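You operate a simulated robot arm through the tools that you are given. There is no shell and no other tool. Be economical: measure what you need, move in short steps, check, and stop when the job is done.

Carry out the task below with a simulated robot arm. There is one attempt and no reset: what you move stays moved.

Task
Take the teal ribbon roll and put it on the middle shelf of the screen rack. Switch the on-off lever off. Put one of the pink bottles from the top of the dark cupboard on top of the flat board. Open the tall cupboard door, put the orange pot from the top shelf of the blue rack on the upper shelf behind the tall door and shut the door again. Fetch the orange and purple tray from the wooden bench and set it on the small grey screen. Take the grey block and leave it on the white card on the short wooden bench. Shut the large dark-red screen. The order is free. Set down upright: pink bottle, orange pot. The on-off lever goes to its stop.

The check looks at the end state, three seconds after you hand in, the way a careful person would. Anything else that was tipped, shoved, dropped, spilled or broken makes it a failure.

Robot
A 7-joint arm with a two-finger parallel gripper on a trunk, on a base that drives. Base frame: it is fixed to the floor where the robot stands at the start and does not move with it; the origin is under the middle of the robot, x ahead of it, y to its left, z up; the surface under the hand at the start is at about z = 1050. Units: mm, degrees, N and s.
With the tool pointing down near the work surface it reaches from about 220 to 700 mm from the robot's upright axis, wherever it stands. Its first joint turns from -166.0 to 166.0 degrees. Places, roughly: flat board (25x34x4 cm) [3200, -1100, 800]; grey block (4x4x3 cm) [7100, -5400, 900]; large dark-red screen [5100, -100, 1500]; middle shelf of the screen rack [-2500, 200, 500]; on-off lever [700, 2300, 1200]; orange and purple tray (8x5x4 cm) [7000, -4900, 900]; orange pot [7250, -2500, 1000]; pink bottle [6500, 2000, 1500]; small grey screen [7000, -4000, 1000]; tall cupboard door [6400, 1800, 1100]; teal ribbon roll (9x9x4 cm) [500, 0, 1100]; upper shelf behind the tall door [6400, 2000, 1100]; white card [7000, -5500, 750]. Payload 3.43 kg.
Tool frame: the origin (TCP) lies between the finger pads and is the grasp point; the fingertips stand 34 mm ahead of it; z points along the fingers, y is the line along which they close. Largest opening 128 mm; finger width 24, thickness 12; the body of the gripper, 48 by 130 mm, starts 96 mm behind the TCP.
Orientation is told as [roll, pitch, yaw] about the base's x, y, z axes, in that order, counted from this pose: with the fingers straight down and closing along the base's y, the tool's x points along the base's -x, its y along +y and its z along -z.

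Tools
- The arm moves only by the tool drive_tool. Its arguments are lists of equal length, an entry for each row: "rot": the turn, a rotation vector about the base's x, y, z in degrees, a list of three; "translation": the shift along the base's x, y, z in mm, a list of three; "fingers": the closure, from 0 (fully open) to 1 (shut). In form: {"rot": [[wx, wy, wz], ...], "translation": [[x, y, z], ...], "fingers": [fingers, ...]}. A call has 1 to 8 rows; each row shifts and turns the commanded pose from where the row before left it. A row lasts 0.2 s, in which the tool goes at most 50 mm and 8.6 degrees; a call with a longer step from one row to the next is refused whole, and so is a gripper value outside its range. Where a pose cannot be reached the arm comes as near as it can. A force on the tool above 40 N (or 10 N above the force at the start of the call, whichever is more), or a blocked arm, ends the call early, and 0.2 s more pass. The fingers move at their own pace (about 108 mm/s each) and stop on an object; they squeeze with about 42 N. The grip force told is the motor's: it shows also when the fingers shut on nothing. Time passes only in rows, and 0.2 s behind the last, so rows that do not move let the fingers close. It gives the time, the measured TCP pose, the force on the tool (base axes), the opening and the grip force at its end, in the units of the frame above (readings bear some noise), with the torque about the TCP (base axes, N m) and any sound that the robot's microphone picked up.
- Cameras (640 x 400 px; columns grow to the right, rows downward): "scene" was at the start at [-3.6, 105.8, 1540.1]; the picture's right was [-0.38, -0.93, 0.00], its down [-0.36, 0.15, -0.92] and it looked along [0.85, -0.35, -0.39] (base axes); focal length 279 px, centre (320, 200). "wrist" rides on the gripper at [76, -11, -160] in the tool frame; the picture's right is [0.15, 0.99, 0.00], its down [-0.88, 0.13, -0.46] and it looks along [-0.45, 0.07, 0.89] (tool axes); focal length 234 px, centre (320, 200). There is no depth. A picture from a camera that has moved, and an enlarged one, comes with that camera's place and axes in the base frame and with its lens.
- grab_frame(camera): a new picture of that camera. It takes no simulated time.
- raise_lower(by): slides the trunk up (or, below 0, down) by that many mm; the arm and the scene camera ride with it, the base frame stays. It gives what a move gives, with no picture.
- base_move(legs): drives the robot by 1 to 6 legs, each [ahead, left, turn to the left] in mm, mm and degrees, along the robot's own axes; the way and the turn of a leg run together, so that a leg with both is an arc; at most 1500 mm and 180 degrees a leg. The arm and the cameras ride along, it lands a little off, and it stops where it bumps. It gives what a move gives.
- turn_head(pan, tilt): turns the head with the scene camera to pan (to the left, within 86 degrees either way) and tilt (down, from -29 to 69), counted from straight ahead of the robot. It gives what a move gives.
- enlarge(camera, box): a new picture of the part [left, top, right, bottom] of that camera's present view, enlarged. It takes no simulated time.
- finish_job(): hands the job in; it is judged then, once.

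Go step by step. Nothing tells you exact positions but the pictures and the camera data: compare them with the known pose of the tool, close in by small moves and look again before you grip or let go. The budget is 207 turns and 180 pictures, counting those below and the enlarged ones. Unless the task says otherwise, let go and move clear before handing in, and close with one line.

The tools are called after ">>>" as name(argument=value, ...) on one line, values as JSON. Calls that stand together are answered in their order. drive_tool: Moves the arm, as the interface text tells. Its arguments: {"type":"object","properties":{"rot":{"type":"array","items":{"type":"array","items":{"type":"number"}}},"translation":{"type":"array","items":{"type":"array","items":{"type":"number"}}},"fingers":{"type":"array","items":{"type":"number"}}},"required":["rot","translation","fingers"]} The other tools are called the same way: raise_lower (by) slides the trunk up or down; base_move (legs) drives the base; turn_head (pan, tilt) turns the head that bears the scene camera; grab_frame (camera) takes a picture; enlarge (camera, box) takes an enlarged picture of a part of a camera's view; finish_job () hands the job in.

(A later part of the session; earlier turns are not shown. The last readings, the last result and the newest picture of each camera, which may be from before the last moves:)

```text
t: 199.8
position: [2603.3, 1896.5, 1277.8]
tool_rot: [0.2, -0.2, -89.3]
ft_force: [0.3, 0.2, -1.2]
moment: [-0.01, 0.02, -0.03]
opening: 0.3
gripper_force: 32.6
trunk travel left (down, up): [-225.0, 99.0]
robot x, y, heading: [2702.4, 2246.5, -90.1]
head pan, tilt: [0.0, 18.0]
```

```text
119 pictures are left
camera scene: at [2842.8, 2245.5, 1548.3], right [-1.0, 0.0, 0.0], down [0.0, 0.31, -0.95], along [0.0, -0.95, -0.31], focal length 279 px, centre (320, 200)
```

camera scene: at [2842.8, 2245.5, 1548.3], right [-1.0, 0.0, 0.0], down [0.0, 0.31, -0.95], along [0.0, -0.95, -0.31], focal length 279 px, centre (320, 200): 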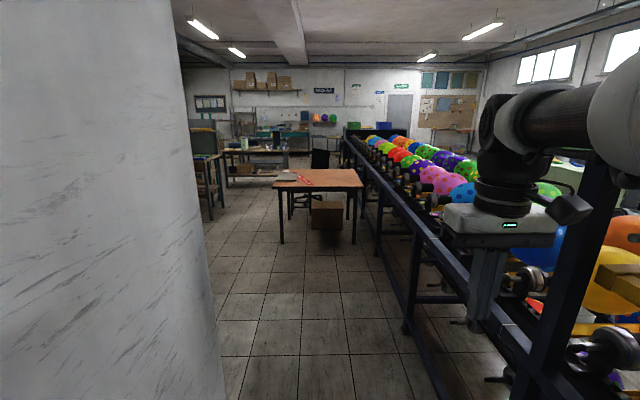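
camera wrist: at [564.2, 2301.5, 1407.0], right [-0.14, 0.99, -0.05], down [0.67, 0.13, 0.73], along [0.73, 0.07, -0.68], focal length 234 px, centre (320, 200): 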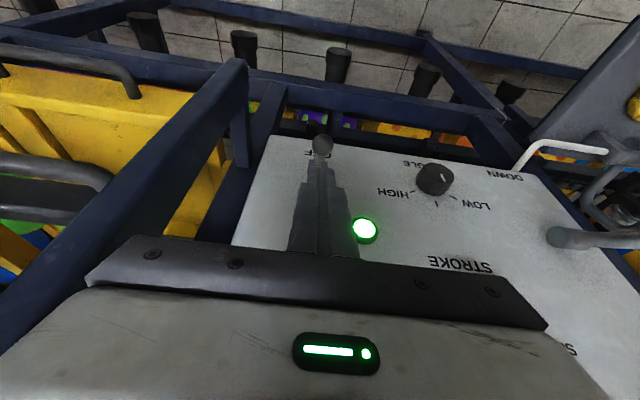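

I see the wooden desk with the flat board ahead. I'll drive past the wall's end and look left toward the cupboard area.

>>> base_move(legs=[[1450, 50, 0]])

>>> turn_head(pan=75, tilt=12)

>>> grab_frame(camera="scene")

>>> turn_head(pan=25, tilt=20)

>>> grab_frame(camera="scene")

```text
t: 206.9
position: [2669.3, 469.8, 1280.0]
tool_rot: [0.1, -0.2, -88.5]
ft_force: [0.5, 0.3, 0.1]
moment: [0.03, 0.01, -0.03]
opening: 0.2
gripper_force: 33.1
trunk travel left (down, up): [-225.0, 99.0]
robot x, y, heading: [2762.0, 823.2, -89.2]
head pan, tilt: [0.0, 18.0]
```

```text
t: 208.4
position: [2670.1, 470.1, 1279.9]
tool_rot: [0.1, -0.3, -88.5]
ft_force: [0.3, -0.3, -1.1]
moment: [0.01, -0.02, 0.0]
opening: 0.0
gripper_force: 33.1
trunk travel left (down, up): [-225.0, 99.0]
robot x, y, heading: [2761.9, 827.0, -89.1]
head pan, tilt: [75.0, 12.0]
```

```text
118 pictures are left
camera scene: at [2992.2, 893.4, 1558.0], right [-0.24, -0.97, 0.0], down [-0.2, 0.05, -0.98], along [0.95, -0.24, -0.21], focal length 279 px, centre (320, 200)
```

scene: 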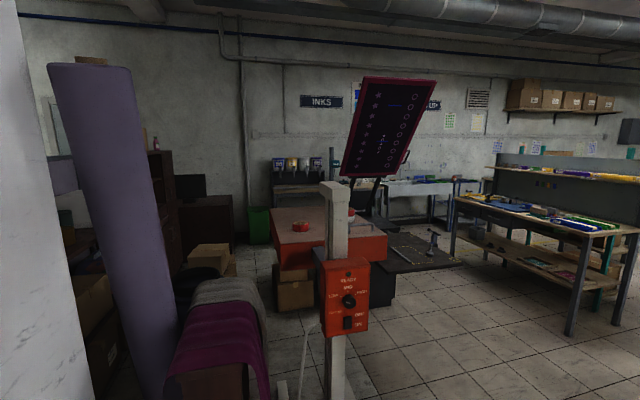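

```text
t: 209.6
position: [2669.5, 470.3, 1279.1]
tool_rot: [0.1, -0.2, -88.5]
ft_force: [-0.5, -1.0, 1.0]
moment: [0.0, 0.0, -0.01]
opening: 0.1
gripper_force: 33.1
trunk travel left (down, up): [-225.0, 99.0]
robot x, y, heading: [2763.6, 824.4, -88.7]
head pan, tilt: [25.0, 20.0]
```

```text
117 pictures are left
camera scene: at [2942.5, 832.4, 1545.0], right [-0.9, -0.44, 0.0], down [-0.15, 0.31, -0.94], along [0.41, -0.84, -0.34], focal length 279 px, centre (320, 200)
```

scene: 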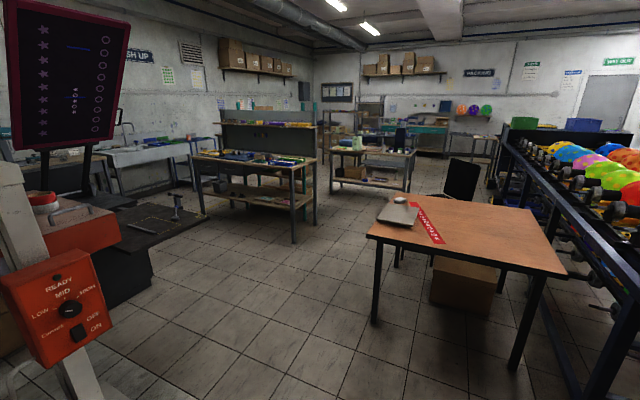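

The dark-red screen stands raised on its table ahead, with a pink bottle on a brown cupboard farther left. I'll move into the open floor at about (3500, 0) and look around for a route.

>>> base_move(legs=[[750, 0, 0], [0, 0, 89], [500, 0, 0]])

>>> turn_head(pan=20, tilt=20)

>>> grab_frame(camera="scene")

>>> turn_head(pan=-25, tilt=20)

>>> grab_frame(camera="scene")

```text
t: 220.0
position: [3623.9, -9.9, 1280.0]
tool_rot: [0.1, -0.2, 0.6]
ft_force: [0.4, 0.5, -0.3]
moment: [0.0, -0.01, 0.0]
opening: 0.0
gripper_force: 32.7
trunk travel left (down, up): [-225.0, 99.0]
robot x, y, heading: [3270.2, 88.0, 0.1]
head pan, tilt: [25.0, 20.0]
```

```text
t: 220.7
position: [3624.4, -10.2, 1279.2]
tool_rot: [0.1, -0.2, 0.6]
ft_force: [0.6, 0.0, -0.3]
moment: [0.0, -0.01, 0.01]
opening: 0.0
gripper_force: 32.9
trunk travel left (down, up): [-225.0, 99.0]
robot x, y, heading: [3273.0, 90.6, -0.3]
head pan, tilt: [20.0, 20.0]
```

```text
116 pictures are left
camera scene: at [3271.0, 261.3, 1545.0], right [0.34, -0.94, 0.0], down [-0.32, -0.12, -0.94], along [0.88, 0.32, -0.34], focal length 279 px, centre (320, 200)
```

scene: 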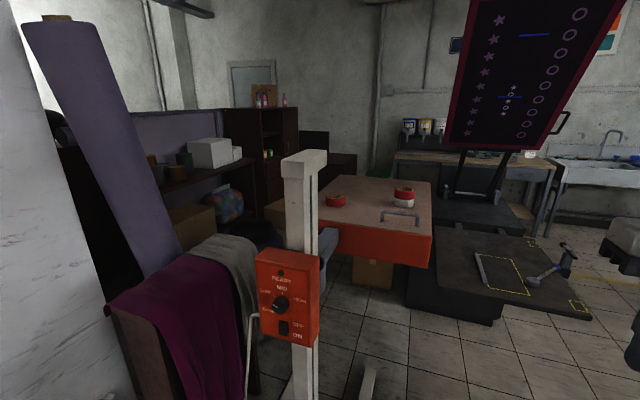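

```text
t: 221.8
position: [3625.2, -10.3, 1278.7]
tool_rot: [0.1, -0.2, 0.6]
ft_force: [0.1, -0.2, 0.5]
moment: [0.03, 0.0, -0.01]
opening: 0.2
gripper_force: 32.7
trunk travel left (down, up): [-225.0, 99.0]
robot x, y, heading: [3273.2, 88.9, 0.1]
head pan, tilt: [-25.0, 20.0]
```

```text
115 pictures are left
camera scene: at [3275.5, 214.6, 1545.1], right [-0.16, -0.99, 0.0], down [-0.34, 0.05, -0.94], along [0.93, -0.15, -0.34], focal length 279 px, centre (320, 200)
```

scene: 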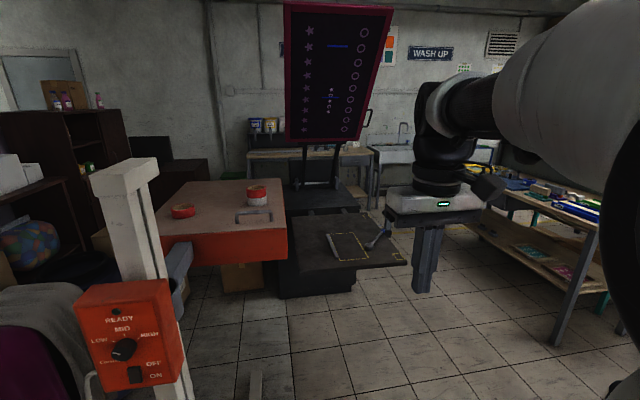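

The press with the raised screen is at x ≈ 5200, y -420..250; a corridor runs along y ≈ -900 past it. I'll drive to about (4300, -900) and look at the screen and its handle.

>>> base_move(legs=[[400, -990, 0], [650, 0, 0]])

>>> turn_head(pan=40, tilt=15)

>>> grab_frame(camera="scene")

>>> turn_head(pan=0, tilt=20)

>>> grab_frame(camera="scene")

```text
t: 227.7
position: [3864.2, -603.3, 1280.5]
tool_rot: [0.1, -0.2, -0.9]
ft_force: [0.2, 0.1, 0.2]
moment: [0.05, -0.01, 0.04]
opening: 0.0
gripper_force: 32.8
trunk travel left (down, up): [-225.0, 99.0]
robot x, y, heading: [3514.7, -496.1, -1.7]
head pan, tilt: [-25.0, 20.0]
stopped in leg 1: the robot was blocked; the commanded pose is now the measured one
```

```text
t: 229.0
position: [3864.5, -603.5, 1279.9]
tool_rot: [0.0, -0.2, -1.1]
ft_force: [0.8, 0.6, -0.2]
moment: [0.03, -0.04, -0.01]
opening: 0.0
gripper_force: 33.0
trunk travel left (down, up): [-225.0, 99.0]
robot x, y, heading: [3517.8, -496.6, -1.5]
head pan, tilt: [40.0, 15.0]
```

```text
114 pictures are left
camera scene: at [3503.4, -294.9, 1553.1], right [0.62, -0.78, 0.0], down [-0.2, -0.16, -0.97], along [0.76, 0.6, -0.26], focal length 279 px, centre (320, 200)
```

scene: 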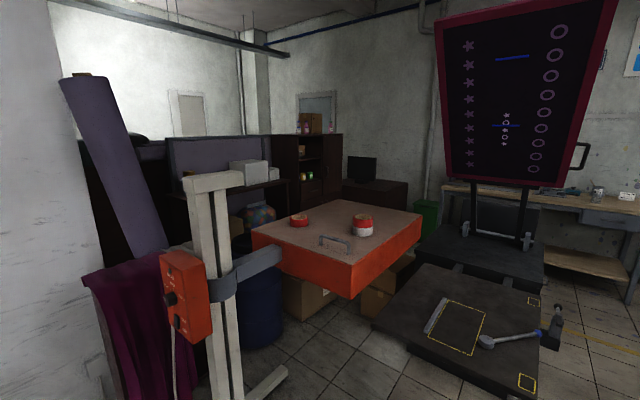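

```text
t: 230.1
position: [3863.6, -604.0, 1278.8]
tool_rot: [-0.1, -0.3, -1.0]
ft_force: [0.3, 1.5, -0.5]
moment: [0.01, 0.01, 0.01]
opening: 0.2
gripper_force: 32.7
trunk travel left (down, up): [-225.0, 99.0]
robot x, y, heading: [3515.0, -497.5, -1.6]
head pan, tilt: [0.0, 20.0]
```

```text
113 pictures are left
camera scene: at [3523.2, -355.4, 1545.0], right [-0.03, -1.0, 0.0], down [-0.34, 0.01, -0.94], along [0.94, -0.03, -0.34], focal length 279 px, centre (320, 200)
```

scene: 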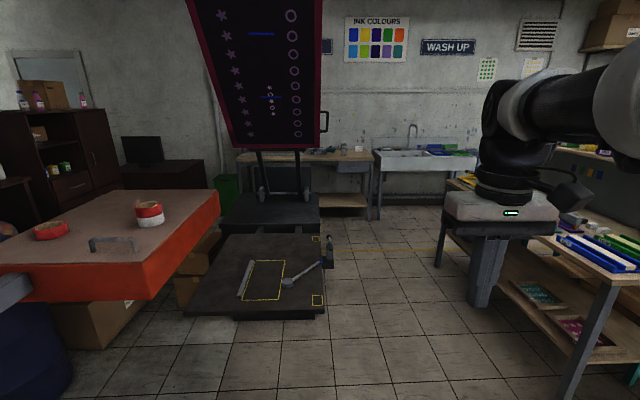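

The base touched the desk's corner, so I keep off it. The screen leans forward about 57° on a hinge near (5560, 890); I'll zoom in on its side handle.

>>> enlarge(camera="scene", box=[180, 0, 360, 230])

>>> base_move(legs=[[550, -10, 0], [0, -350, 0], [350, 0, 0]])

>>> turn_head(pan=50, tilt=8)

>>> grab_frame(camera="scene")

```text
1.74 times, centred on (270, 115) of scene
camera zoom: at [3523.2, -355.4, 1545.0], right [-0.03, -1.0, 0.0], down [-0.34, 0.01, -0.94], along [0.94, -0.03, -0.34], focal length 485 px, centre (407, 348)
```

zoom: 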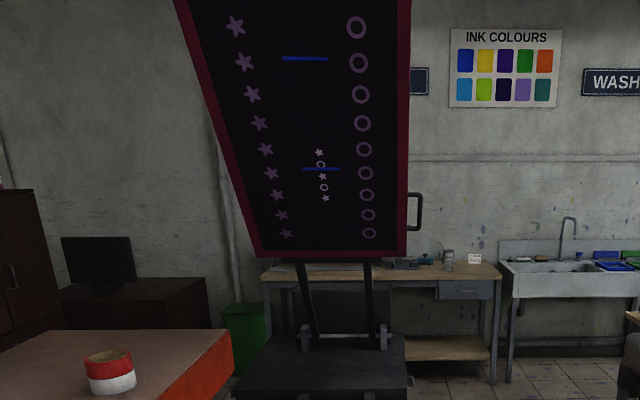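

```text
t: 238.8
position: [4762.0, -995.7, 1279.0]
tool_rot: [0.0, -0.2, -0.8]
ft_force: [0.3, 0.5, -0.2]
moment: [-0.04, 0.0, 0.04]
opening: 0.0
gripper_force: 33.2
trunk travel left (down, up): [-225.0, 99.0]
robot x, y, heading: [4410.0, -890.7, -1.2]
head pan, tilt: [0.0, 20.0]
```

```text
t: 240.0
position: [4761.6, -996.0, 1280.5]
tool_rot: [0.0, -0.2, -0.8]
ft_force: [0.0, -0.2, 0.4]
moment: [0.0, -0.01, -0.01]
opening: 0.1
gripper_force: 32.7
trunk travel left (down, up): [-225.0, 99.0]
robot x, y, heading: [4407.3, -889.7, -1.4]
head pan, tilt: [50.0, 8.0]
```

```text
111 pictures are left
camera scene: at [4386.7, -676.1, 1564.5], right [0.75, -0.66, 0.0], down [-0.09, -0.1, -0.99], along [0.65, 0.74, -0.14], focal length 279 px, centre (320, 200)
```

scene: 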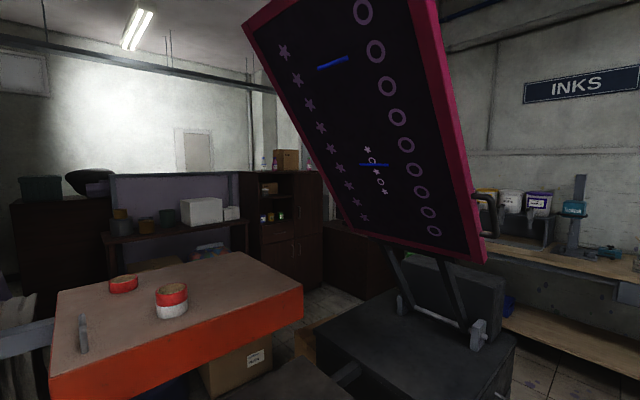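

Handle at about (5141, -443, 1429), hinge at (5529, 879), screen angle ≈ 56°. Plan: stand in the corridor facing +y and push the frame down from behind with the fingertip along the arc.

>>> base_move(legs=[[440, -160, 0], [0, 0, 91.4]])

>>> raise_lower(by=80)

>>> turn_head(pan=-10, tilt=5)

>>> grab_frame(camera="scene")

```text
t: 246.7
position: [4945.5, -709.4, 1279.7]
tool_rot: [0.0, -0.2, 89.9]
ft_force: [0.6, 0.5, -0.3]
moment: [0.0, 0.02, 0.0]
opening: 0.2
gripper_force: 33.4
trunk travel left (down, up): [-225.0, 99.0]
robot x, y, heading: [4845.8, -1058.0, 89.3]
head pan, tilt: [50.0, 8.0]
```

```text
t: 247.9
position: [4945.7, -709.3, 1359.6]
tool_rot: [0.0, -0.1, 89.8]
ft_force: [-0.2, -1.1, -0.3]
moment: [0.0, 0.01, -0.01]
opening: 0.0
gripper_force: 33.1
trunk travel left (down, up): [-305.0, 19.0]
robot x, y, heading: [4844.2, -1061.2, 89.4]
head pan, tilt: [50.0, 8.0]
```

```text
t: 249.2
position: [4945.4, -710.2, 1359.1]
tool_rot: [0.0, -0.1, 90.0]
ft_force: [-0.9, -0.1, -1.4]
moment: [0.04, 0.02, 0.01]
opening: 0.3
gripper_force: 33.2
trunk travel left (down, up): [-305.0, 19.0]
robot x, y, heading: [4843.0, -1059.0, 89.3]
head pan, tilt: [-10.0, 5.0]
```

```text
110 pictures are left
camera scene: at [4717.7, -1057.7, 1650.2], right [0.99, -0.16, 0.0], down [-0.01, -0.08, -1.0], along [0.16, 0.98, -0.08], focal length 279 px, centre (320, 200)
```

scene: 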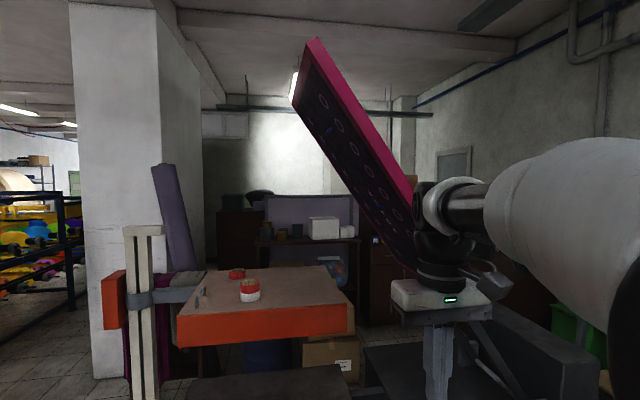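

The hand will go to the +x side of the screen, tilted 50° toward +y.

>>> drive_tool(rot=[[6.25, 0, 0], [6.25, 0, 0], [6.25, 0, 0], [6.25, 0, 0], [6.25, 0, 0], [6.25, 0, 0], [6.25, 0, 0], [6.25, 0, 0]], translation=[[38, 12, 18], [38, 12, 18], [38, 12, 18], [38, 12, 18], [38, 12, 18], [38, 12, 18], [38, 12, 18], [38, 12, 18]], fingers=[1, 1, 1, 1, 1, 1, 1, 1])

>>> turn_head(pan=-25, tilt=10)

>>> grab_frame(camera="scene")

>>> grab_frame(camera="wrist")

```text
t: 251.0
position: [5253.5, -612.0, 1503.8]
tool_rot: [0.1, -50.3, 89.9]
ft_force: [0.4, -0.9, 0.2]
moment: [0.01, 0.01, 0.02]
opening: 0.0
gripper_force: 33.1
trunk travel left (down, up): [-305.0, 19.0]
robot x, y, heading: [4845.9, -1059.3, 89.5]
head pan, tilt: [-10.0, 5.0]
```

```text
t: 251.8
position: [5252.6, -613.0, 1502.9]
tool_rot: [0.1, -50.3, 89.9]
ft_force: [-0.8, 0.2, 0.1]
moment: [-0.02, -0.03, -0.03]
opening: 0.1
gripper_force: 32.6
trunk travel left (down, up): [-305.0, 19.0]
robot x, y, heading: [4843.3, -1060.2, 89.4]
head pan, tilt: [-25.0, 10.0]
```

```text
109 pictures are left
camera scene: at [4742.8, -1064.3, 1641.3], right [0.9, -0.43, 0.0], down [-0.07, -0.16, -0.98], along [0.42, 0.89, -0.17], focal length 279 px, centre (320, 200)
```

scene: 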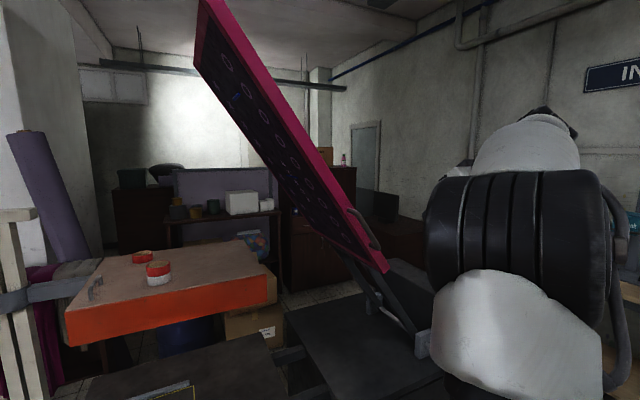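

```text
108 pictures are left
camera wrist: at [5264.0, -784.1, 1548.1], right [-0.99, -0.09, -0.11], down [-0.13, 0.21, 0.97], along [-0.07, 0.97, -0.22], focal length 234 px, centre (320, 200)
```

wrist: 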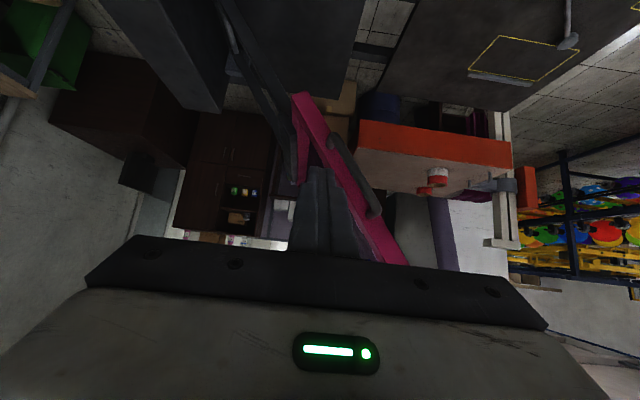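

The fingertip is about 108 mm behind the screen plane at radius 654. I'll reach in over the frame edge and ease onto it.

>>> drive_tool(rot=[[0, 0, 0], [0, 0, 0], [0, 0, 0], [0, 0, 0], [0, 0, 0], [0, 0, 0], [0, 0, 0]], translation=[[0, 48, 0], [0, 48, 0], [0, 48, 0], [0, 48, 0], [-20, 8, -13], [-18, 0, -12], [-12, 0, -8]], fingers=[1, 1, 1, 1, 1, 1, 1])

>>> grab_frame(camera="scene")

>>> grab_frame(camera="wrist")

```text
t: 253.3
position: [5194.8, -424.4, 1461.3]
tool_rot: [0.1, -50.1, 89.9]
ft_force: [-0.2, -6.3, 1.2]
moment: [-0.12, -0.02, 0.01]
opening: 0.0
gripper_force: 32.7
out of reach, approached as far as the arm can: row 4
trunk travel left (down, up): [-305.0, 19.0]
robot x, y, heading: [4844.0, -1062.8, 89.0]
head pan, tilt: [-25.0, 10.0]
```

```text
107 pictures are left
camera scene: at [4742.2, -1065.4, 1641.2], right [0.9, -0.43, 0.0], down [-0.07, -0.16, -0.98], along [0.43, 0.89, -0.17], focal length 279 px, centre (320, 200)
```

scene: 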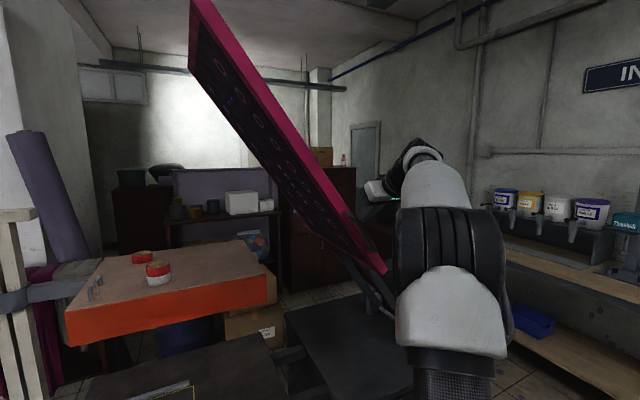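

```text
106 pictures are left
camera wrist: at [5207.1, -594.7, 1507.0], right [-0.99, -0.09, -0.11], down [-0.13, 0.22, 0.97], along [-0.07, 0.97, -0.22], focal length 234 px, centre (320, 200)
```

wrist: 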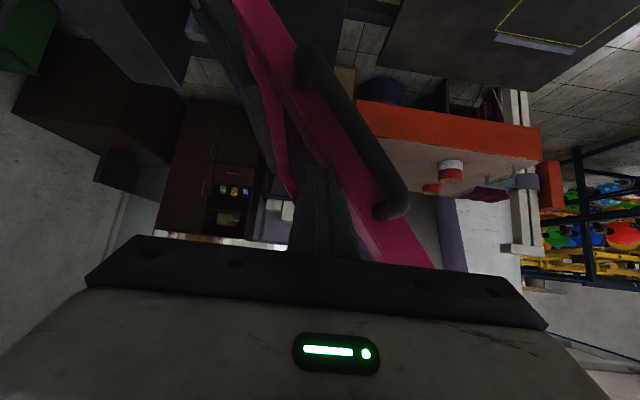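

The fingertip is just touching the frame's side and the reach is at its limit. I'll ease back off, move the base 90 mm nearer, and then lie over the frame.

>>> drive_tool(rot=[[0, 0, 0], [0, 0, 0]], translation=[[5, -12, 5], [25, -5, 17]], fingers=[1, 1])

>>> base_move(legs=[[95, 0, 0]])

>>> grab_frame(camera="wrist")

```text
t: 253.9
position: [5224.7, -438.8, 1483.7]
tool_rot: [0.2, -50.1, 89.8]
ft_force: [0.4, 0.0, -0.1]
moment: [-0.01, 0.03, 0.0]
opening: 0.1
gripper_force: 33.2
trunk travel left (down, up): [-305.0, 19.0]
robot x, y, heading: [4843.4, -1060.7, 89.5]
head pan, tilt: [-25.0, 10.0]
```

```text
t: 255.1
position: [5224.0, -344.0, 1484.5]
tool_rot: [0.3, -50.2, 89.9]
ft_force: [0.4, -0.1, -0.3]
moment: [0.0, -0.02, 0.02]
opening: 0.2
gripper_force: 34.0
trunk travel left (down, up): [-305.0, 19.0]
robot x, y, heading: [4842.0, -967.2, 89.4]
head pan, tilt: [-25.0, 10.0]
```

```text
105 pictures are left
camera wrist: at [5236.9, -514.7, 1528.9], right [-0.99, -0.09, -0.11], down [-0.13, 0.21, 0.97], along [-0.07, 0.97, -0.22], focal length 234 px, centre (320, 200)
```

wrist: 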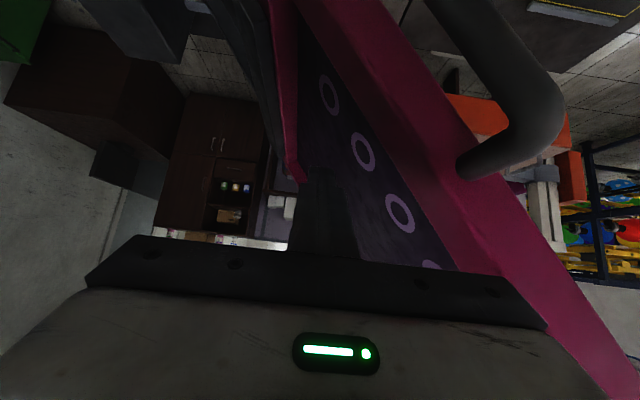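

The tip is now beyond the frame bar, over the mesh. I'll draw back 60 mm so it lies over the frame bar, then press gently.

>>> drive_tool(rot=[[0, 0, 0], [0, 0, 0], [0, 0, 0], [0, 0, 0], [0, 0, 0], [0, 0, 0]], translation=[[0, -30, 0], [0, -30, 0], [-12, 0, -8], [-8, 0, -6], [-8, 0, -6], [-8, 0, -6]], fingers=[1, 1, 1, 1, 1, 1])

>>> grab_frame(camera="wrist")

```text
t: 256.5
position: [5188.7, -404.0, 1459.0]
tool_rot: [0.3, -50.1, 89.9]
ft_force: [1.5, -0.5, 3.0]
moment: [0.07, 0.01, -0.03]
opening: 0.0
gripper_force: 33.0
trunk travel left (down, up): [-305.0, 19.0]
robot x, y, heading: [4846.0, -968.0, 89.5]
head pan, tilt: [-25.0, 10.0]
```

```text
104 pictures are left
camera wrist: at [5201.3, -575.5, 1502.8], right [-0.99, -0.1, -0.11], down [-0.13, 0.21, 0.97], along [-0.07, 0.97, -0.22], focal length 234 px, centre (320, 200)
```

wrist: 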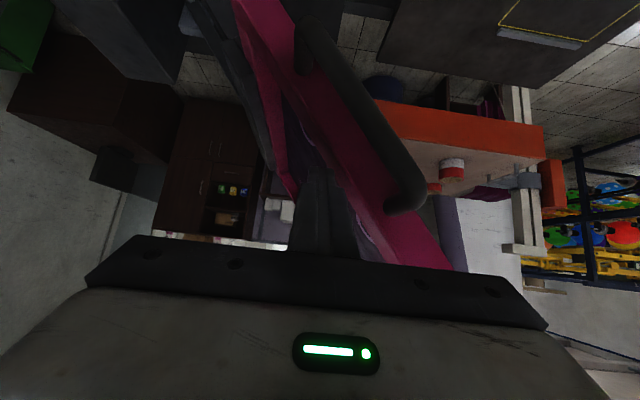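

Contact on the frame bar. Now pushing along the arc, first part.

>>> drive_tool(rot=[[0, 0, 0], [0, 0, 0], [0, 0, 0], [0, 0, 0]], translation=[[-28.7, 0, -18.6], [-27.8, 0, -20.1], [-26.6, 0, -21.5], [-25.5, 0, -22.8]], fingers=[1, 1, 1, 1])

>>> grab_frame(camera="scene")

>>> grab_frame(camera="wrist")

```text
t: 257.5
position: [5078.6, -405.4, 1373.5]
tool_rot: [0.3, -50.2, 89.9]
ft_force: [0.6, -0.4, 0.5]
moment: [0.04, -0.01, 0.0]
opening: 0.2
gripper_force: 33.2
trunk travel left (down, up): [-305.0, 19.0]
robot x, y, heading: [4847.1, -965.6, 89.5]
head pan, tilt: [-25.0, 10.0]
```

```text
103 pictures are left
camera scene: at [4743.1, -970.3, 1641.2], right [0.9, -0.43, 0.0], down [-0.07, -0.16, -0.98], along [0.42, 0.89, -0.17], focal length 279 px, centre (320, 200)
```

scene: 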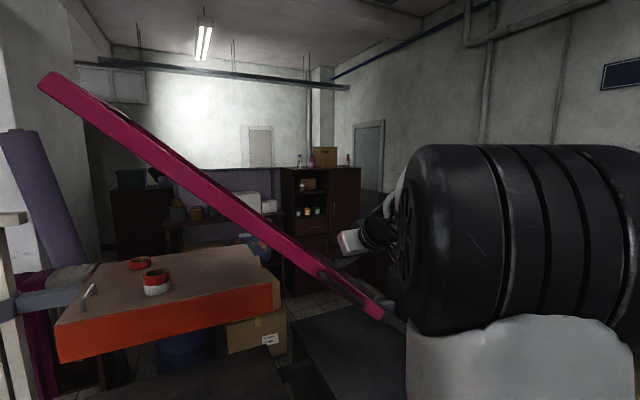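

```text
102 pictures are left
camera wrist: at [5090.7, -576.7, 1417.5], right [-0.99, -0.1, -0.11], down [-0.13, 0.21, 0.97], along [-0.07, 0.97, -0.22], focal length 234 px, centre (320, 200)
```

wrist: 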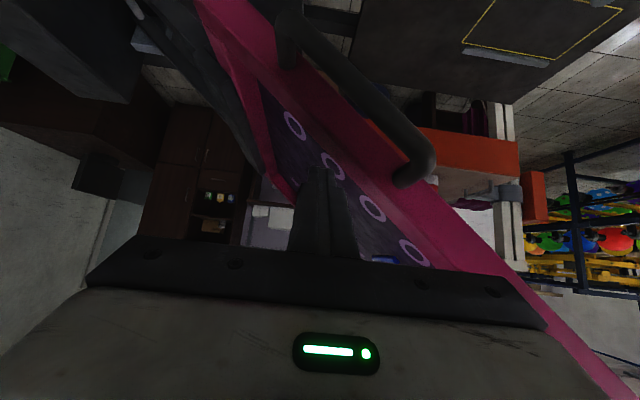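

The screen follows smoothly. Continuing along the arc.

>>> drive_tool(rot=[[0, 0, 0], [0, 0, 0], [0, 0, 0], [0, 0, 0], [0, 0, 0], [0, 0, 0]], translation=[[-24.2, 0, -24.2], [-23, 0, -25.4], [-21.6, 0, -26.5], [-20.2, 0, -27.7], [-18.7, 0, -28.6], [-17.1, 0, -29.5]], fingers=[1, 1, 1, 1, 1, 1])

>>> grab_frame(camera="scene")

>>> grab_frame(camera="wrist")

```text
t: 258.9
position: [4953.8, -404.3, 1212.7]
tool_rot: [0.3, -50.1, 90.0]
ft_force: [-1.0, -0.5, 0.1]
moment: [0.0, 0.04, 0.0]
opening: 0.1
gripper_force: 32.4
trunk travel left (down, up): [-305.0, 19.0]
robot x, y, heading: [4843.5, -964.9, 89.5]
head pan, tilt: [-25.0, 10.0]
```

```text
101 pictures are left
camera scene: at [4743.5, -969.9, 1641.2], right [0.9, -0.43, 0.0], down [-0.07, -0.16, -0.98], along [0.42, 0.89, -0.17], focal length 279 px, centre (320, 200)
```

scene: 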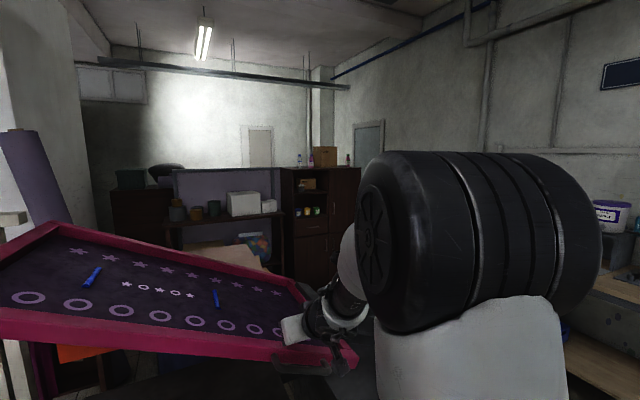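

```text
100 pictures are left
camera wrist: at [4965.9, -575.9, 1258.2], right [-0.99, -0.1, -0.11], down [-0.13, 0.21, 0.97], along [-0.07, 0.97, -0.23], focal length 234 px, centre (320, 200)
```

wrist: 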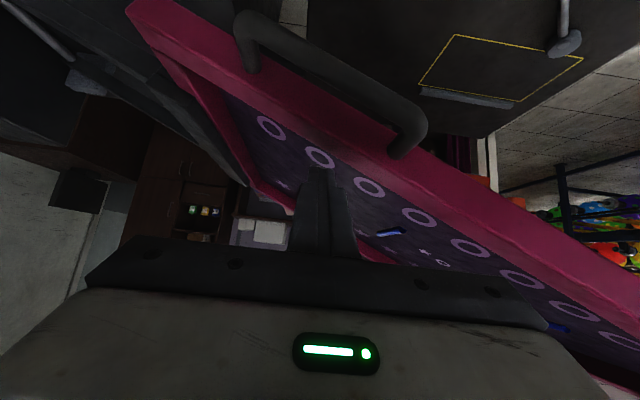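

Continuing down toward closed.

>>> drive_tool(rot=[[0, 0, 0], [0, 0, 0], [0, 0, 0], [0, 0, 0], [0, 0, 0], [0, 0, 0]], translation=[[-15.7, -6, -30.6], [-13.9, 0, -31.2], [-12.4, 0, -31.9], [-10.6, 0, -32.5], [-9, 0, -33.1], [-7.1, 0, -33.4]], fingers=[1, 1, 1, 1, 1, 1])

>>> grab_frame(camera="scene")

>>> grab_frame(camera="wrist")

```text
t: 260.3
position: [4886.6, -409.4, 1018.6]
tool_rot: [0.2, -50.2, 89.9]
ft_force: [-0.5, 0.2, -0.1]
moment: [-0.01, 0.0, -0.03]
opening: 0.1
gripper_force: 33.5
trunk travel left (down, up): [-305.0, 19.0]
robot x, y, heading: [4846.7, -967.2, 89.6]
head pan, tilt: [-25.0, 10.0]
```

```text
99 pictures are left
camera scene: at [4743.6, -970.0, 1641.3], right [0.9, -0.43, 0.0], down [-0.07, -0.16, -0.98], along [0.42, 0.89, -0.17], focal length 279 px, centre (320, 200)
```

scene: 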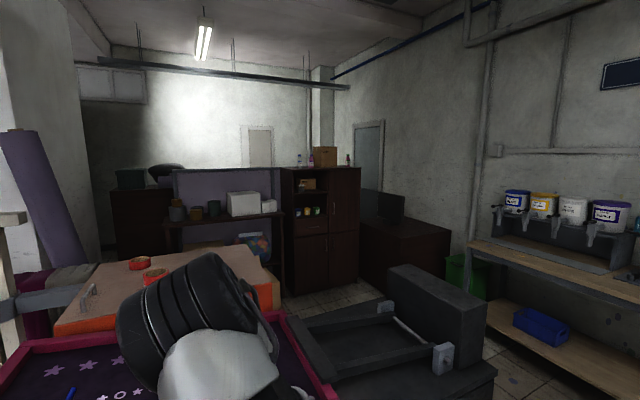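

```text
98 pictures are left
camera wrist: at [4900.3, -581.4, 1063.3], right [-0.99, -0.09, -0.11], down [-0.13, 0.21, 0.97], along [-0.07, 0.97, -0.22], focal length 234 px, centre (320, 200)
```

wrist: 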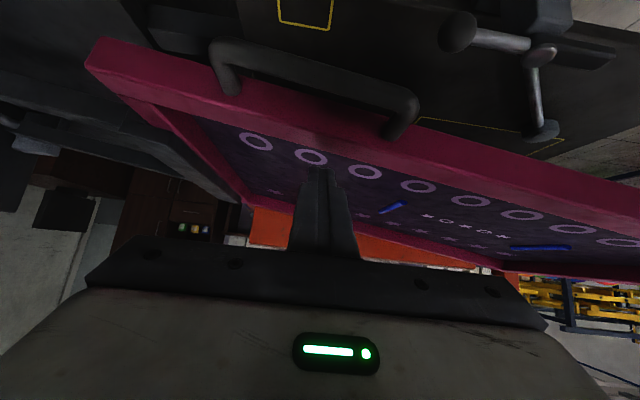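

Nearly flat. The last few degrees, in smaller steps to feel the stop.

>>> drive_tool(rot=[[0, 0, 0], [0, 0, 0], [0, 0, 0], [0, 0, 0], [0, 0, 0], [0, 0, 0], [0, 0, 0], [0, 0, 0]], translation=[[-4, 0, -20], [-3, 0, -20], [-2, 0, -20], [-2, 0, -20], [-1, 0, -15], [0, 0, -10], [0, 0, -8], [0, 0, -8]], fingers=[1, 1, 1, 1, 1, 1, 1, 1])

>>> grab_frame(camera="wrist")

```text
t: 262.1
position: [4870.5, -407.0, 913.0]
tool_rot: [0.2, -50.1, 89.9]
ft_force: [0.6, 0.9, -0.5]
moment: [0.0, -0.02, -0.04]
opening: 0.0
gripper_force: 32.9
out of reach, approached as far as the arm can: row 7, 8
trunk travel left (down, up): [-305.0, 19.0]
robot x, y, heading: [4843.6, -964.8, 89.5]
head pan, tilt: [-25.0, 10.0]
```

```text
97 pictures are left
camera wrist: at [4883.2, -578.7, 957.7], right [-0.99, -0.09, -0.11], down [-0.13, 0.21, 0.97], along [-0.07, 0.97, -0.22], focal length 234 px, centre (320, 200)
```

wrist: 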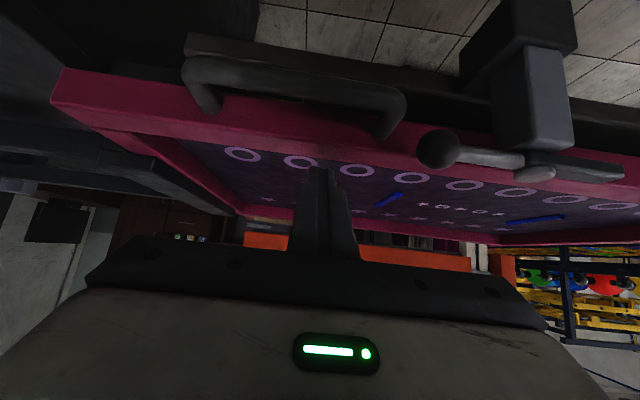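

The arm is at its lower limit with the trunk up. I'll lift the hand, lower the trunk, then press down in small steps.

>>> drive_tool(rot=[[0, 0, 0], [0, 0, 0], [0, 0, 0], [0, 0, 0]], translation=[[0, 0, 40], [0, 0, 40], [0, 0, 40], [0, 0, 40]], fingers=[1, 1, 1, 1])

>>> raise_lower(by=-140)

>>> grab_frame(camera="wrist")

>>> turn_head(pan=0, tilt=40)

>>> grab_frame(camera="scene")

```text
t: 263.1
position: [4870.8, -407.7, 1071.4]
tool_rot: [0.2, -50.2, 89.8]
ft_force: [0.2, 0.1, -0.8]
moment: [0.0, 0.02, -0.01]
opening: 0.1
gripper_force: 33.1
trunk travel left (down, up): [-305.0, 19.0]
robot x, y, heading: [4843.3, -965.3, 89.6]
head pan, tilt: [-25.0, 10.0]
```

```text
t: 264.8
position: [4870.2, -407.1, 932.4]
tool_rot: [0.2, -50.1, 89.8]
ft_force: [-0.6, -0.8, -0.1]
moment: [0.01, 0.03, 0.01]
opening: 0.3
gripper_force: 33.1
trunk travel left (down, up): [-165.0, 159.0]
robot x, y, heading: [4842.2, -968.0, 89.6]
head pan, tilt: [-25.0, 10.0]
```

```text
96 pictures are left
camera wrist: at [4883.4, -579.4, 976.7], right [-0.99, -0.09, -0.11], down [-0.13, 0.21, 0.97], along [-0.07, 0.97, -0.22], focal length 234 px, centre (320, 200)
```

wrist: 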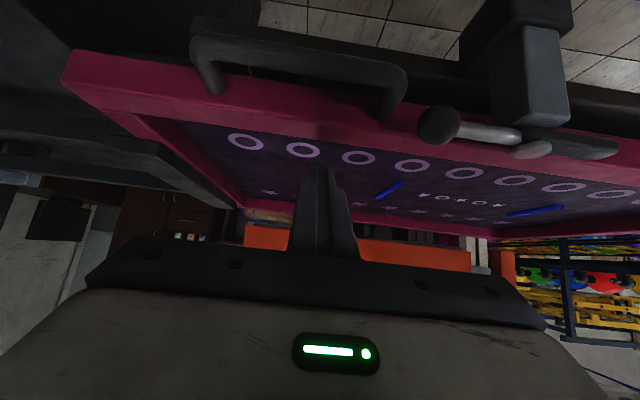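

```text
t: 265.7
position: [4870.9, -407.8, 932.2]
tool_rot: [0.1, -50.1, 89.9]
ft_force: [-0.2, -0.6, -0.2]
moment: [0.01, -0.01, -0.02]
opening: 0.0
gripper_force: 33.3
trunk travel left (down, up): [-165.0, 159.0]
robot x, y, heading: [4842.6, -964.8, 89.7]
head pan, tilt: [0.0, 40.0]
```

```text
95 pictures are left
camera scene: at [4704.6, -969.0, 1453.7], right [1.0, -0.01, 0.0], down [-0.01, -0.64, -0.77], along [0.01, 0.77, -0.64], focal length 279 px, centre (320, 200)
```

scene: 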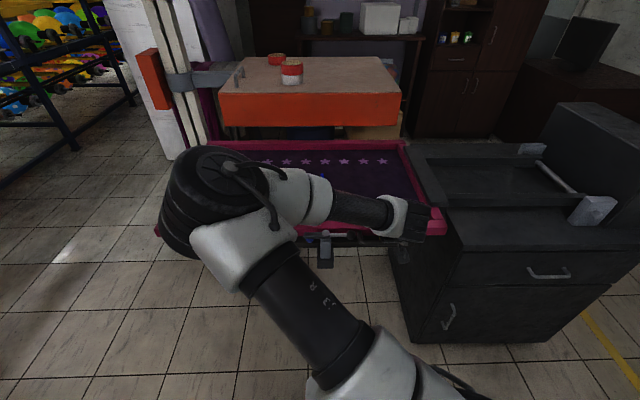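

Now pressing down gently to find the stop.

>>> drive_tool(rot=[[0, 0, 0], [0, 0, 0], [0, 0, 0], [0, 0, 0], [0, 0, 0], [0, 0, 0], [0, 0, 0], [0, 0, 0]], translation=[[0, 0, -12], [0, 0, -10], [0, 0, -8], [0, 0, -6], [0, 0, -6], [0, 0, -6], [0, 0, -6], [0, 0, -6]], fingers=[1, 1, 1, 1, 1, 1, 1, 1])

>>> grab_frame(camera="wrist")

```text
t: 266.9
position: [4871.2, -407.1, 899.0]
tool_rot: [0.4, -51.3, 89.6]
ft_force: [-1.5, -9.3, 18.3]
moment: [0.13, 0.03, 0.04]
opening: 0.0
gripper_force: 33.4
trunk travel left (down, up): [-165.0, 159.0]
robot x, y, heading: [4842.5, -968.2, 89.5]
head pan, tilt: [0.0, 40.0]
stopped in row 5: the force on the tool passed its limit at 46 N (the readings are from after the stop); the commanded pose is now the measured one
```

```text
94 pictures are left
camera wrist: at [4883.3, -578.6, 941.3], right [-0.99, -0.09, -0.11], down [-0.13, 0.2, 0.97], along [-0.07, 0.98, -0.2], focal length 234 px, centre (320, 200)
```

wrist: 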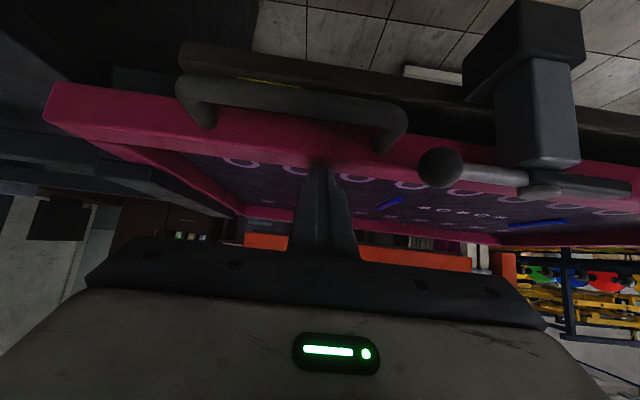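

A firm stop with the screen level: shut. I'll lift the hand away and check that it stays.

>>> drive_tool(rot=[[0, 0, 0], [0, 0, 0], [-8, 0, 0], [-8, 0, 0], [-8, 0, 0], [-8, 0, 0], [-8, 0, 0], [-8, 0, 0]], translation=[[0, 0, 40], [0, 0, 45], [5, -30, 35], [5, -30, 35], [10, -30, 35], [20, -30, 30], [20, -30, 30], [20, -30, 20]], fingers=[1, 1, 1, 1, 1, 1, 1, 1])

>>> raise_lower(by=60)

>>> grab_frame(camera="scene")

```text
t: 268.7
position: [4952.3, -588.6, 1167.2]
tool_rot: [0.3, -2.8, 89.7]
ft_force: [-0.1, 1.3, 0.8]
moment: [0.02, 0.03, 0.01]
opening: 0.2
gripper_force: 33.1
trunk travel left (down, up): [-165.0, 159.0]
robot x, y, heading: [4843.7, -968.7, 89.2]
head pan, tilt: [0.0, 40.0]
```

```text
t: 269.7
position: [4951.4, -586.9, 1225.1]
tool_rot: [0.1, -2.9, 89.8]
ft_force: [0.3, -0.7, -1.1]
moment: [-0.04, -0.01, 0.01]
opening: 0.0
gripper_force: 33.3
trunk travel left (down, up): [-225.0, 99.0]
robot x, y, heading: [4843.7, -965.7, 89.4]
head pan, tilt: [0.0, 40.0]
```

```text
93 pictures are left
camera scene: at [4704.4, -969.3, 1513.5], right [1.0, -0.01, 0.0], down [-0.01, -0.64, -0.77], along [0.01, 0.77, -0.64], focal length 279 px, centre (320, 200)
```

scene: 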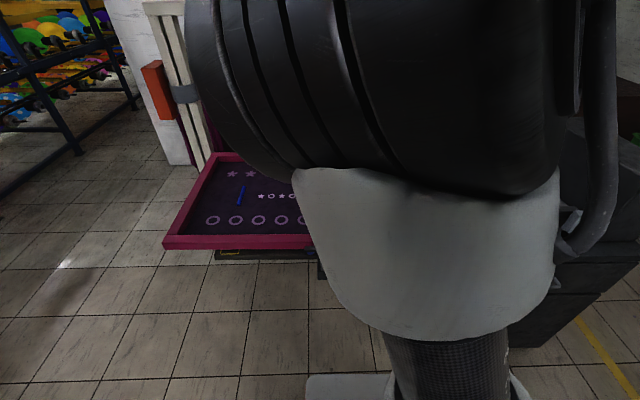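

The screen stays flat. Next the cupboard: its front is at y ≈ 1840, door x ≈ 6170–6650 with the handle at its left edge. I'll drive round the press to about (6300, 700).

>>> base_move(legs=[[-40, 0, 0], [0, 0, -89.4], [1450, 0, 0]])

>>> base_move(legs=[[0, 0, 90], [1300, 0, 0]])

>>> turn_head(pan=0, tilt=20)

>>> grab_frame(camera="scene")

```text
t: 281.4
position: [6668.5, -1167.0, 1225.0]
tool_rot: [0.0, -2.9, -1.7]
ft_force: [-0.3, 0.4, 0.1]
moment: [-0.03, 0.0, -0.02]
opening: 0.1
gripper_force: 34.0
trunk travel left (down, up): [-225.0, 99.0]
robot x, y, heading: [6291.9, -1049.8, -1.9]
head pan, tilt: [0.0, 40.0]
```

```text
t: 291.9
position: [6397.4, 626.9, 1225.5]
tool_rot: [0.1, -2.9, 90.6]
ft_force: [1.2, 0.0, -0.2]
moment: [0.0, 0.0, 0.0]
opening: 0.0
gripper_force: 32.9
trunk travel left (down, up): [-225.0, 99.0]
robot x, y, heading: [6295.3, 250.0, 90.6]
head pan, tilt: [0.0, 40.0]
```

```text
t: 292.7
position: [6397.2, 626.2, 1225.7]
tool_rot: [0.1, -2.9, 90.6]
ft_force: [-0.5, 0.2, -0.3]
moment: [-0.01, -0.04, 0.06]
opening: 0.0
gripper_force: 32.5
trunk travel left (down, up): [-225.0, 99.0]
robot x, y, heading: [6296.1, 245.7, 90.3]
head pan, tilt: [0.0, 20.0]
```

```text
92 pictures are left
camera scene: at [6154.8, 248.8, 1544.9], right [1.0, 0.01, 0.0], down [0.0, -0.34, -0.94], along [-0.01, 0.94, -0.34], focal length 279 px, centre (320, 200)
```

scene: 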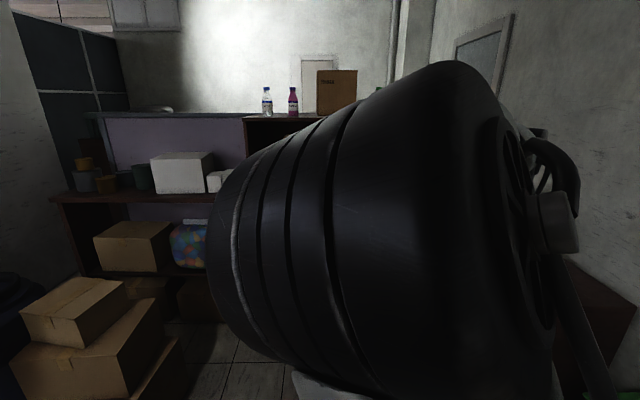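

The elbow blocks the view. I'll move the hand to the right and up to clear it.

>>> drive_tool(rot=[[-2.9, 0, 0], [0, 0, 0], [0, 0, 0], [0, 0, 0], [0, 0, 0], [0, 0, 0]], translation=[[30, 20, 20], [30, 20, 20], [30, 10, 20], [20, 10, 20], [20, 10, 20], [10, 10, 20]], fingers=[1, 1, 1, 1, 1, 1])

>>> grab_frame(camera="scene")

```text
t: 294.1
position: [6538.1, 705.3, 1345.2]
tool_rot: [0.2, 0.0, 90.7]
ft_force: [-0.1, 0.2, 0.0]
moment: [0.0, 0.01, 0.01]
opening: 0.0
gripper_force: 32.8
trunk travel left (down, up): [-225.0, 99.0]
robot x, y, heading: [6292.5, 246.5, 90.5]
head pan, tilt: [0.0, 20.0]
```

```text
91 pictures are left
camera scene: at [6155.0, 248.9, 1545.0], right [1.0, 0.01, 0.0], down [0.0, -0.34, -0.94], along [-0.01, 0.94, -0.34], focal length 279 px, centre (320, 200)
```

scene: 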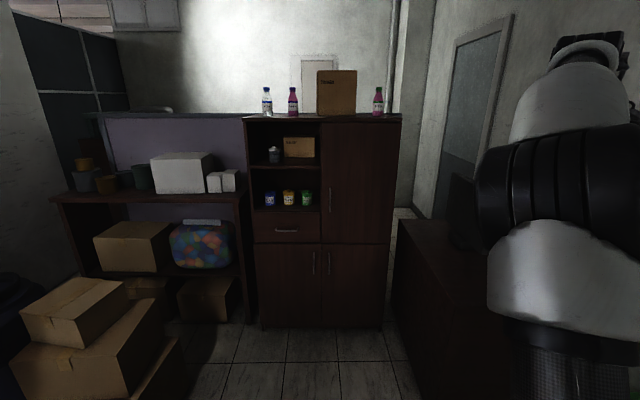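

Cupboard front at y ≈ 1820, door x 6145–6578, z 690–1445, handle at (6198, z 895–1058), hinge on the right. Pink bottles stand on top. I'll drive up to (6050, 1080).

>>> base_move(legs=[[700, 245, -0.5]])

>>> turn_head(pan=-10, tilt=25)

>>> grab_frame(camera="scene")

```text
t: 297.5
position: [6317.7, 1314.9, 1344.8]
tool_rot: [0.2, -0.1, 90.7]
ft_force: [0.2, 0.4, 0.4]
moment: [0.07, 0.0, 0.03]
opening: 0.1
gripper_force: 33.0
trunk travel left (down, up): [-225.0, 99.0]
robot x, y, heading: [6078.9, 856.2, 90.4]
head pan, tilt: [0.0, 20.0]
stopped in leg 1: the robot was blocked; the commanded pose is now the measured one
```

```text
t: 298.2
position: [6316.2, 1316.7, 1345.9]
tool_rot: [0.1, -0.1, 90.7]
ft_force: [-0.2, 0.4, 0.5]
moment: [-0.01, -0.03, 0.01]
opening: 0.1
gripper_force: 33.3
trunk travel left (down, up): [-225.0, 99.0]
robot x, y, heading: [6072.7, 855.9, 90.5]
head pan, tilt: [-10.0, 25.0]
```

```text
90 pictures are left
camera scene: at [5952.0, 856.1, 1536.9], right [0.99, -0.17, 0.0], down [-0.07, -0.42, -0.91], along [0.15, 0.89, -0.42], focal length 279 px, centre (320, 200)
```

scene: 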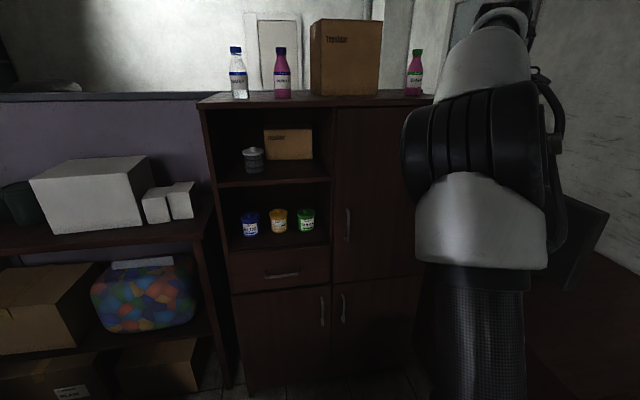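

The base stopped early; I'll look down-left to see what it met.

>>> turn_head(pan=40, tilt=60)

>>> grab_frame(camera="scene")

```text
t: 299.4
position: [6316.5, 1314.5, 1345.2]
tool_rot: [0.3, 0.0, 90.8]
ft_force: [-0.7, -0.8, -0.4]
moment: [0.02, -0.01, 0.0]
opening: 0.0
gripper_force: 32.8
trunk travel left (down, up): [-225.0, 99.0]
robot x, y, heading: [6074.0, 857.3, 90.5]
head pan, tilt: [40.0, 60.0]
```

```text
89 pictures are left
camera scene: at [5893.5, 816.1, 1486.9], right [0.76, 0.65, 0.0], down [0.56, -0.66, -0.5], along [-0.32, 0.38, -0.87], focal length 279 px, centre (320, 200)
```

scene: 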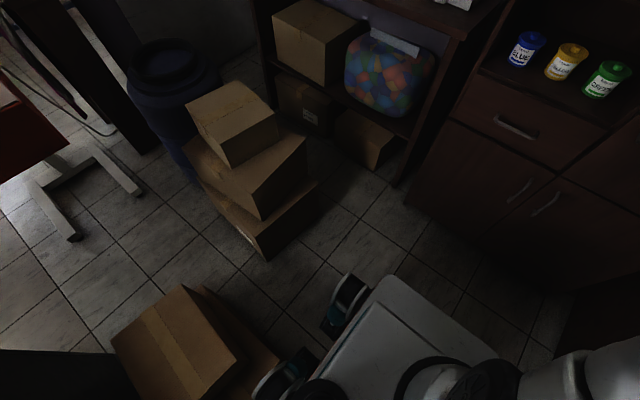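

A cardboard box by the dryer stand is just left-rear of the base. I'll move right first, then ahead.

>>> base_move(legs=[[0, -50, 0], [190, 0, -0.5]])

>>> turn_head(pan=0, tilt=25)

>>> drive_tool(rot=[[0, 0, 0], [7, 0, 0], [7, 0, 0], [7, 0, 0], [7, 0, 0], [7, 0, 0], [7, 0, 0], [7, 0, 0]], translation=[[0, 0, -30], [0, 0, -45], [0, 0, -45], [0, 0, -45], [0, 0, -45], [0, 0, -45], [0, 0, -45], [0, 0, -40]], fingers=[0, 0, 0, 0, 0, 0, 0, 0])

>>> grab_frame(camera="scene")

```text
t: 301.7
position: [6368.6, 1503.7, 1346.6]
tool_rot: [0.2, -0.1, 90.3]
ft_force: [-0.3, -0.6, 0.4]
moment: [-0.03, 0.0, 0.0]
opening: 0.0
gripper_force: 32.7
trunk travel left (down, up): [-225.0, 99.0]
robot x, y, heading: [6122.3, 1043.5, 90.1]
head pan, tilt: [40.0, 60.0]
```

```text
t: 302.7
position: [6369.6, 1501.5, 1345.6]
tool_rot: [0.1, 0.0, 90.3]
ft_force: [0.5, 0.0, -0.1]
moment: [0.03, 0.02, 0.03]
opening: 0.0
gripper_force: 32.7
trunk travel left (down, up): [-225.0, 99.0]
robot x, y, heading: [6123.1, 1043.5, 90.0]
head pan, tilt: [0.0, 25.0]
```

```text
t: 304.5
position: [6369.2, 1501.8, 1004.2]
tool_rot: [-0.1, -49.0, 90.3]
ft_force: [0.4, 0.0, 0.3]
moment: [-0.01, 0.0, 0.01]
opening: 128.2
gripper_force: 0.1
trunk travel left (down, up): [-225.0, 99.0]
robot x, y, heading: [6119.3, 1043.0, 90.0]
head pan, tilt: [0.0, 25.0]
```

```text
88 pictures are left
camera scene: at [5985.1, 1046.5, 1537.0], right [1.0, 0.0, 0.0], down [0.0, -0.42, -0.91], along [0.0, 0.91, -0.42], focal length 279 px, centre (320, 200)
```

scene: 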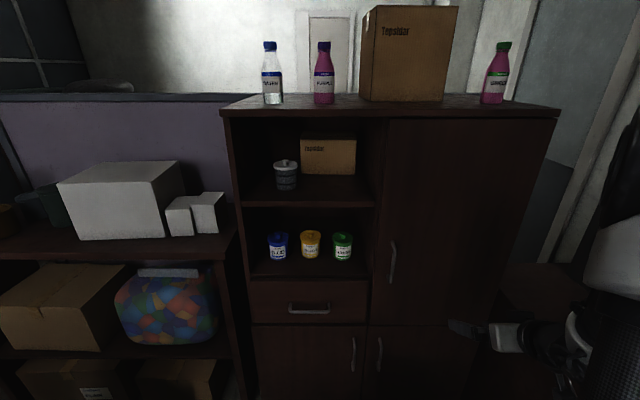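

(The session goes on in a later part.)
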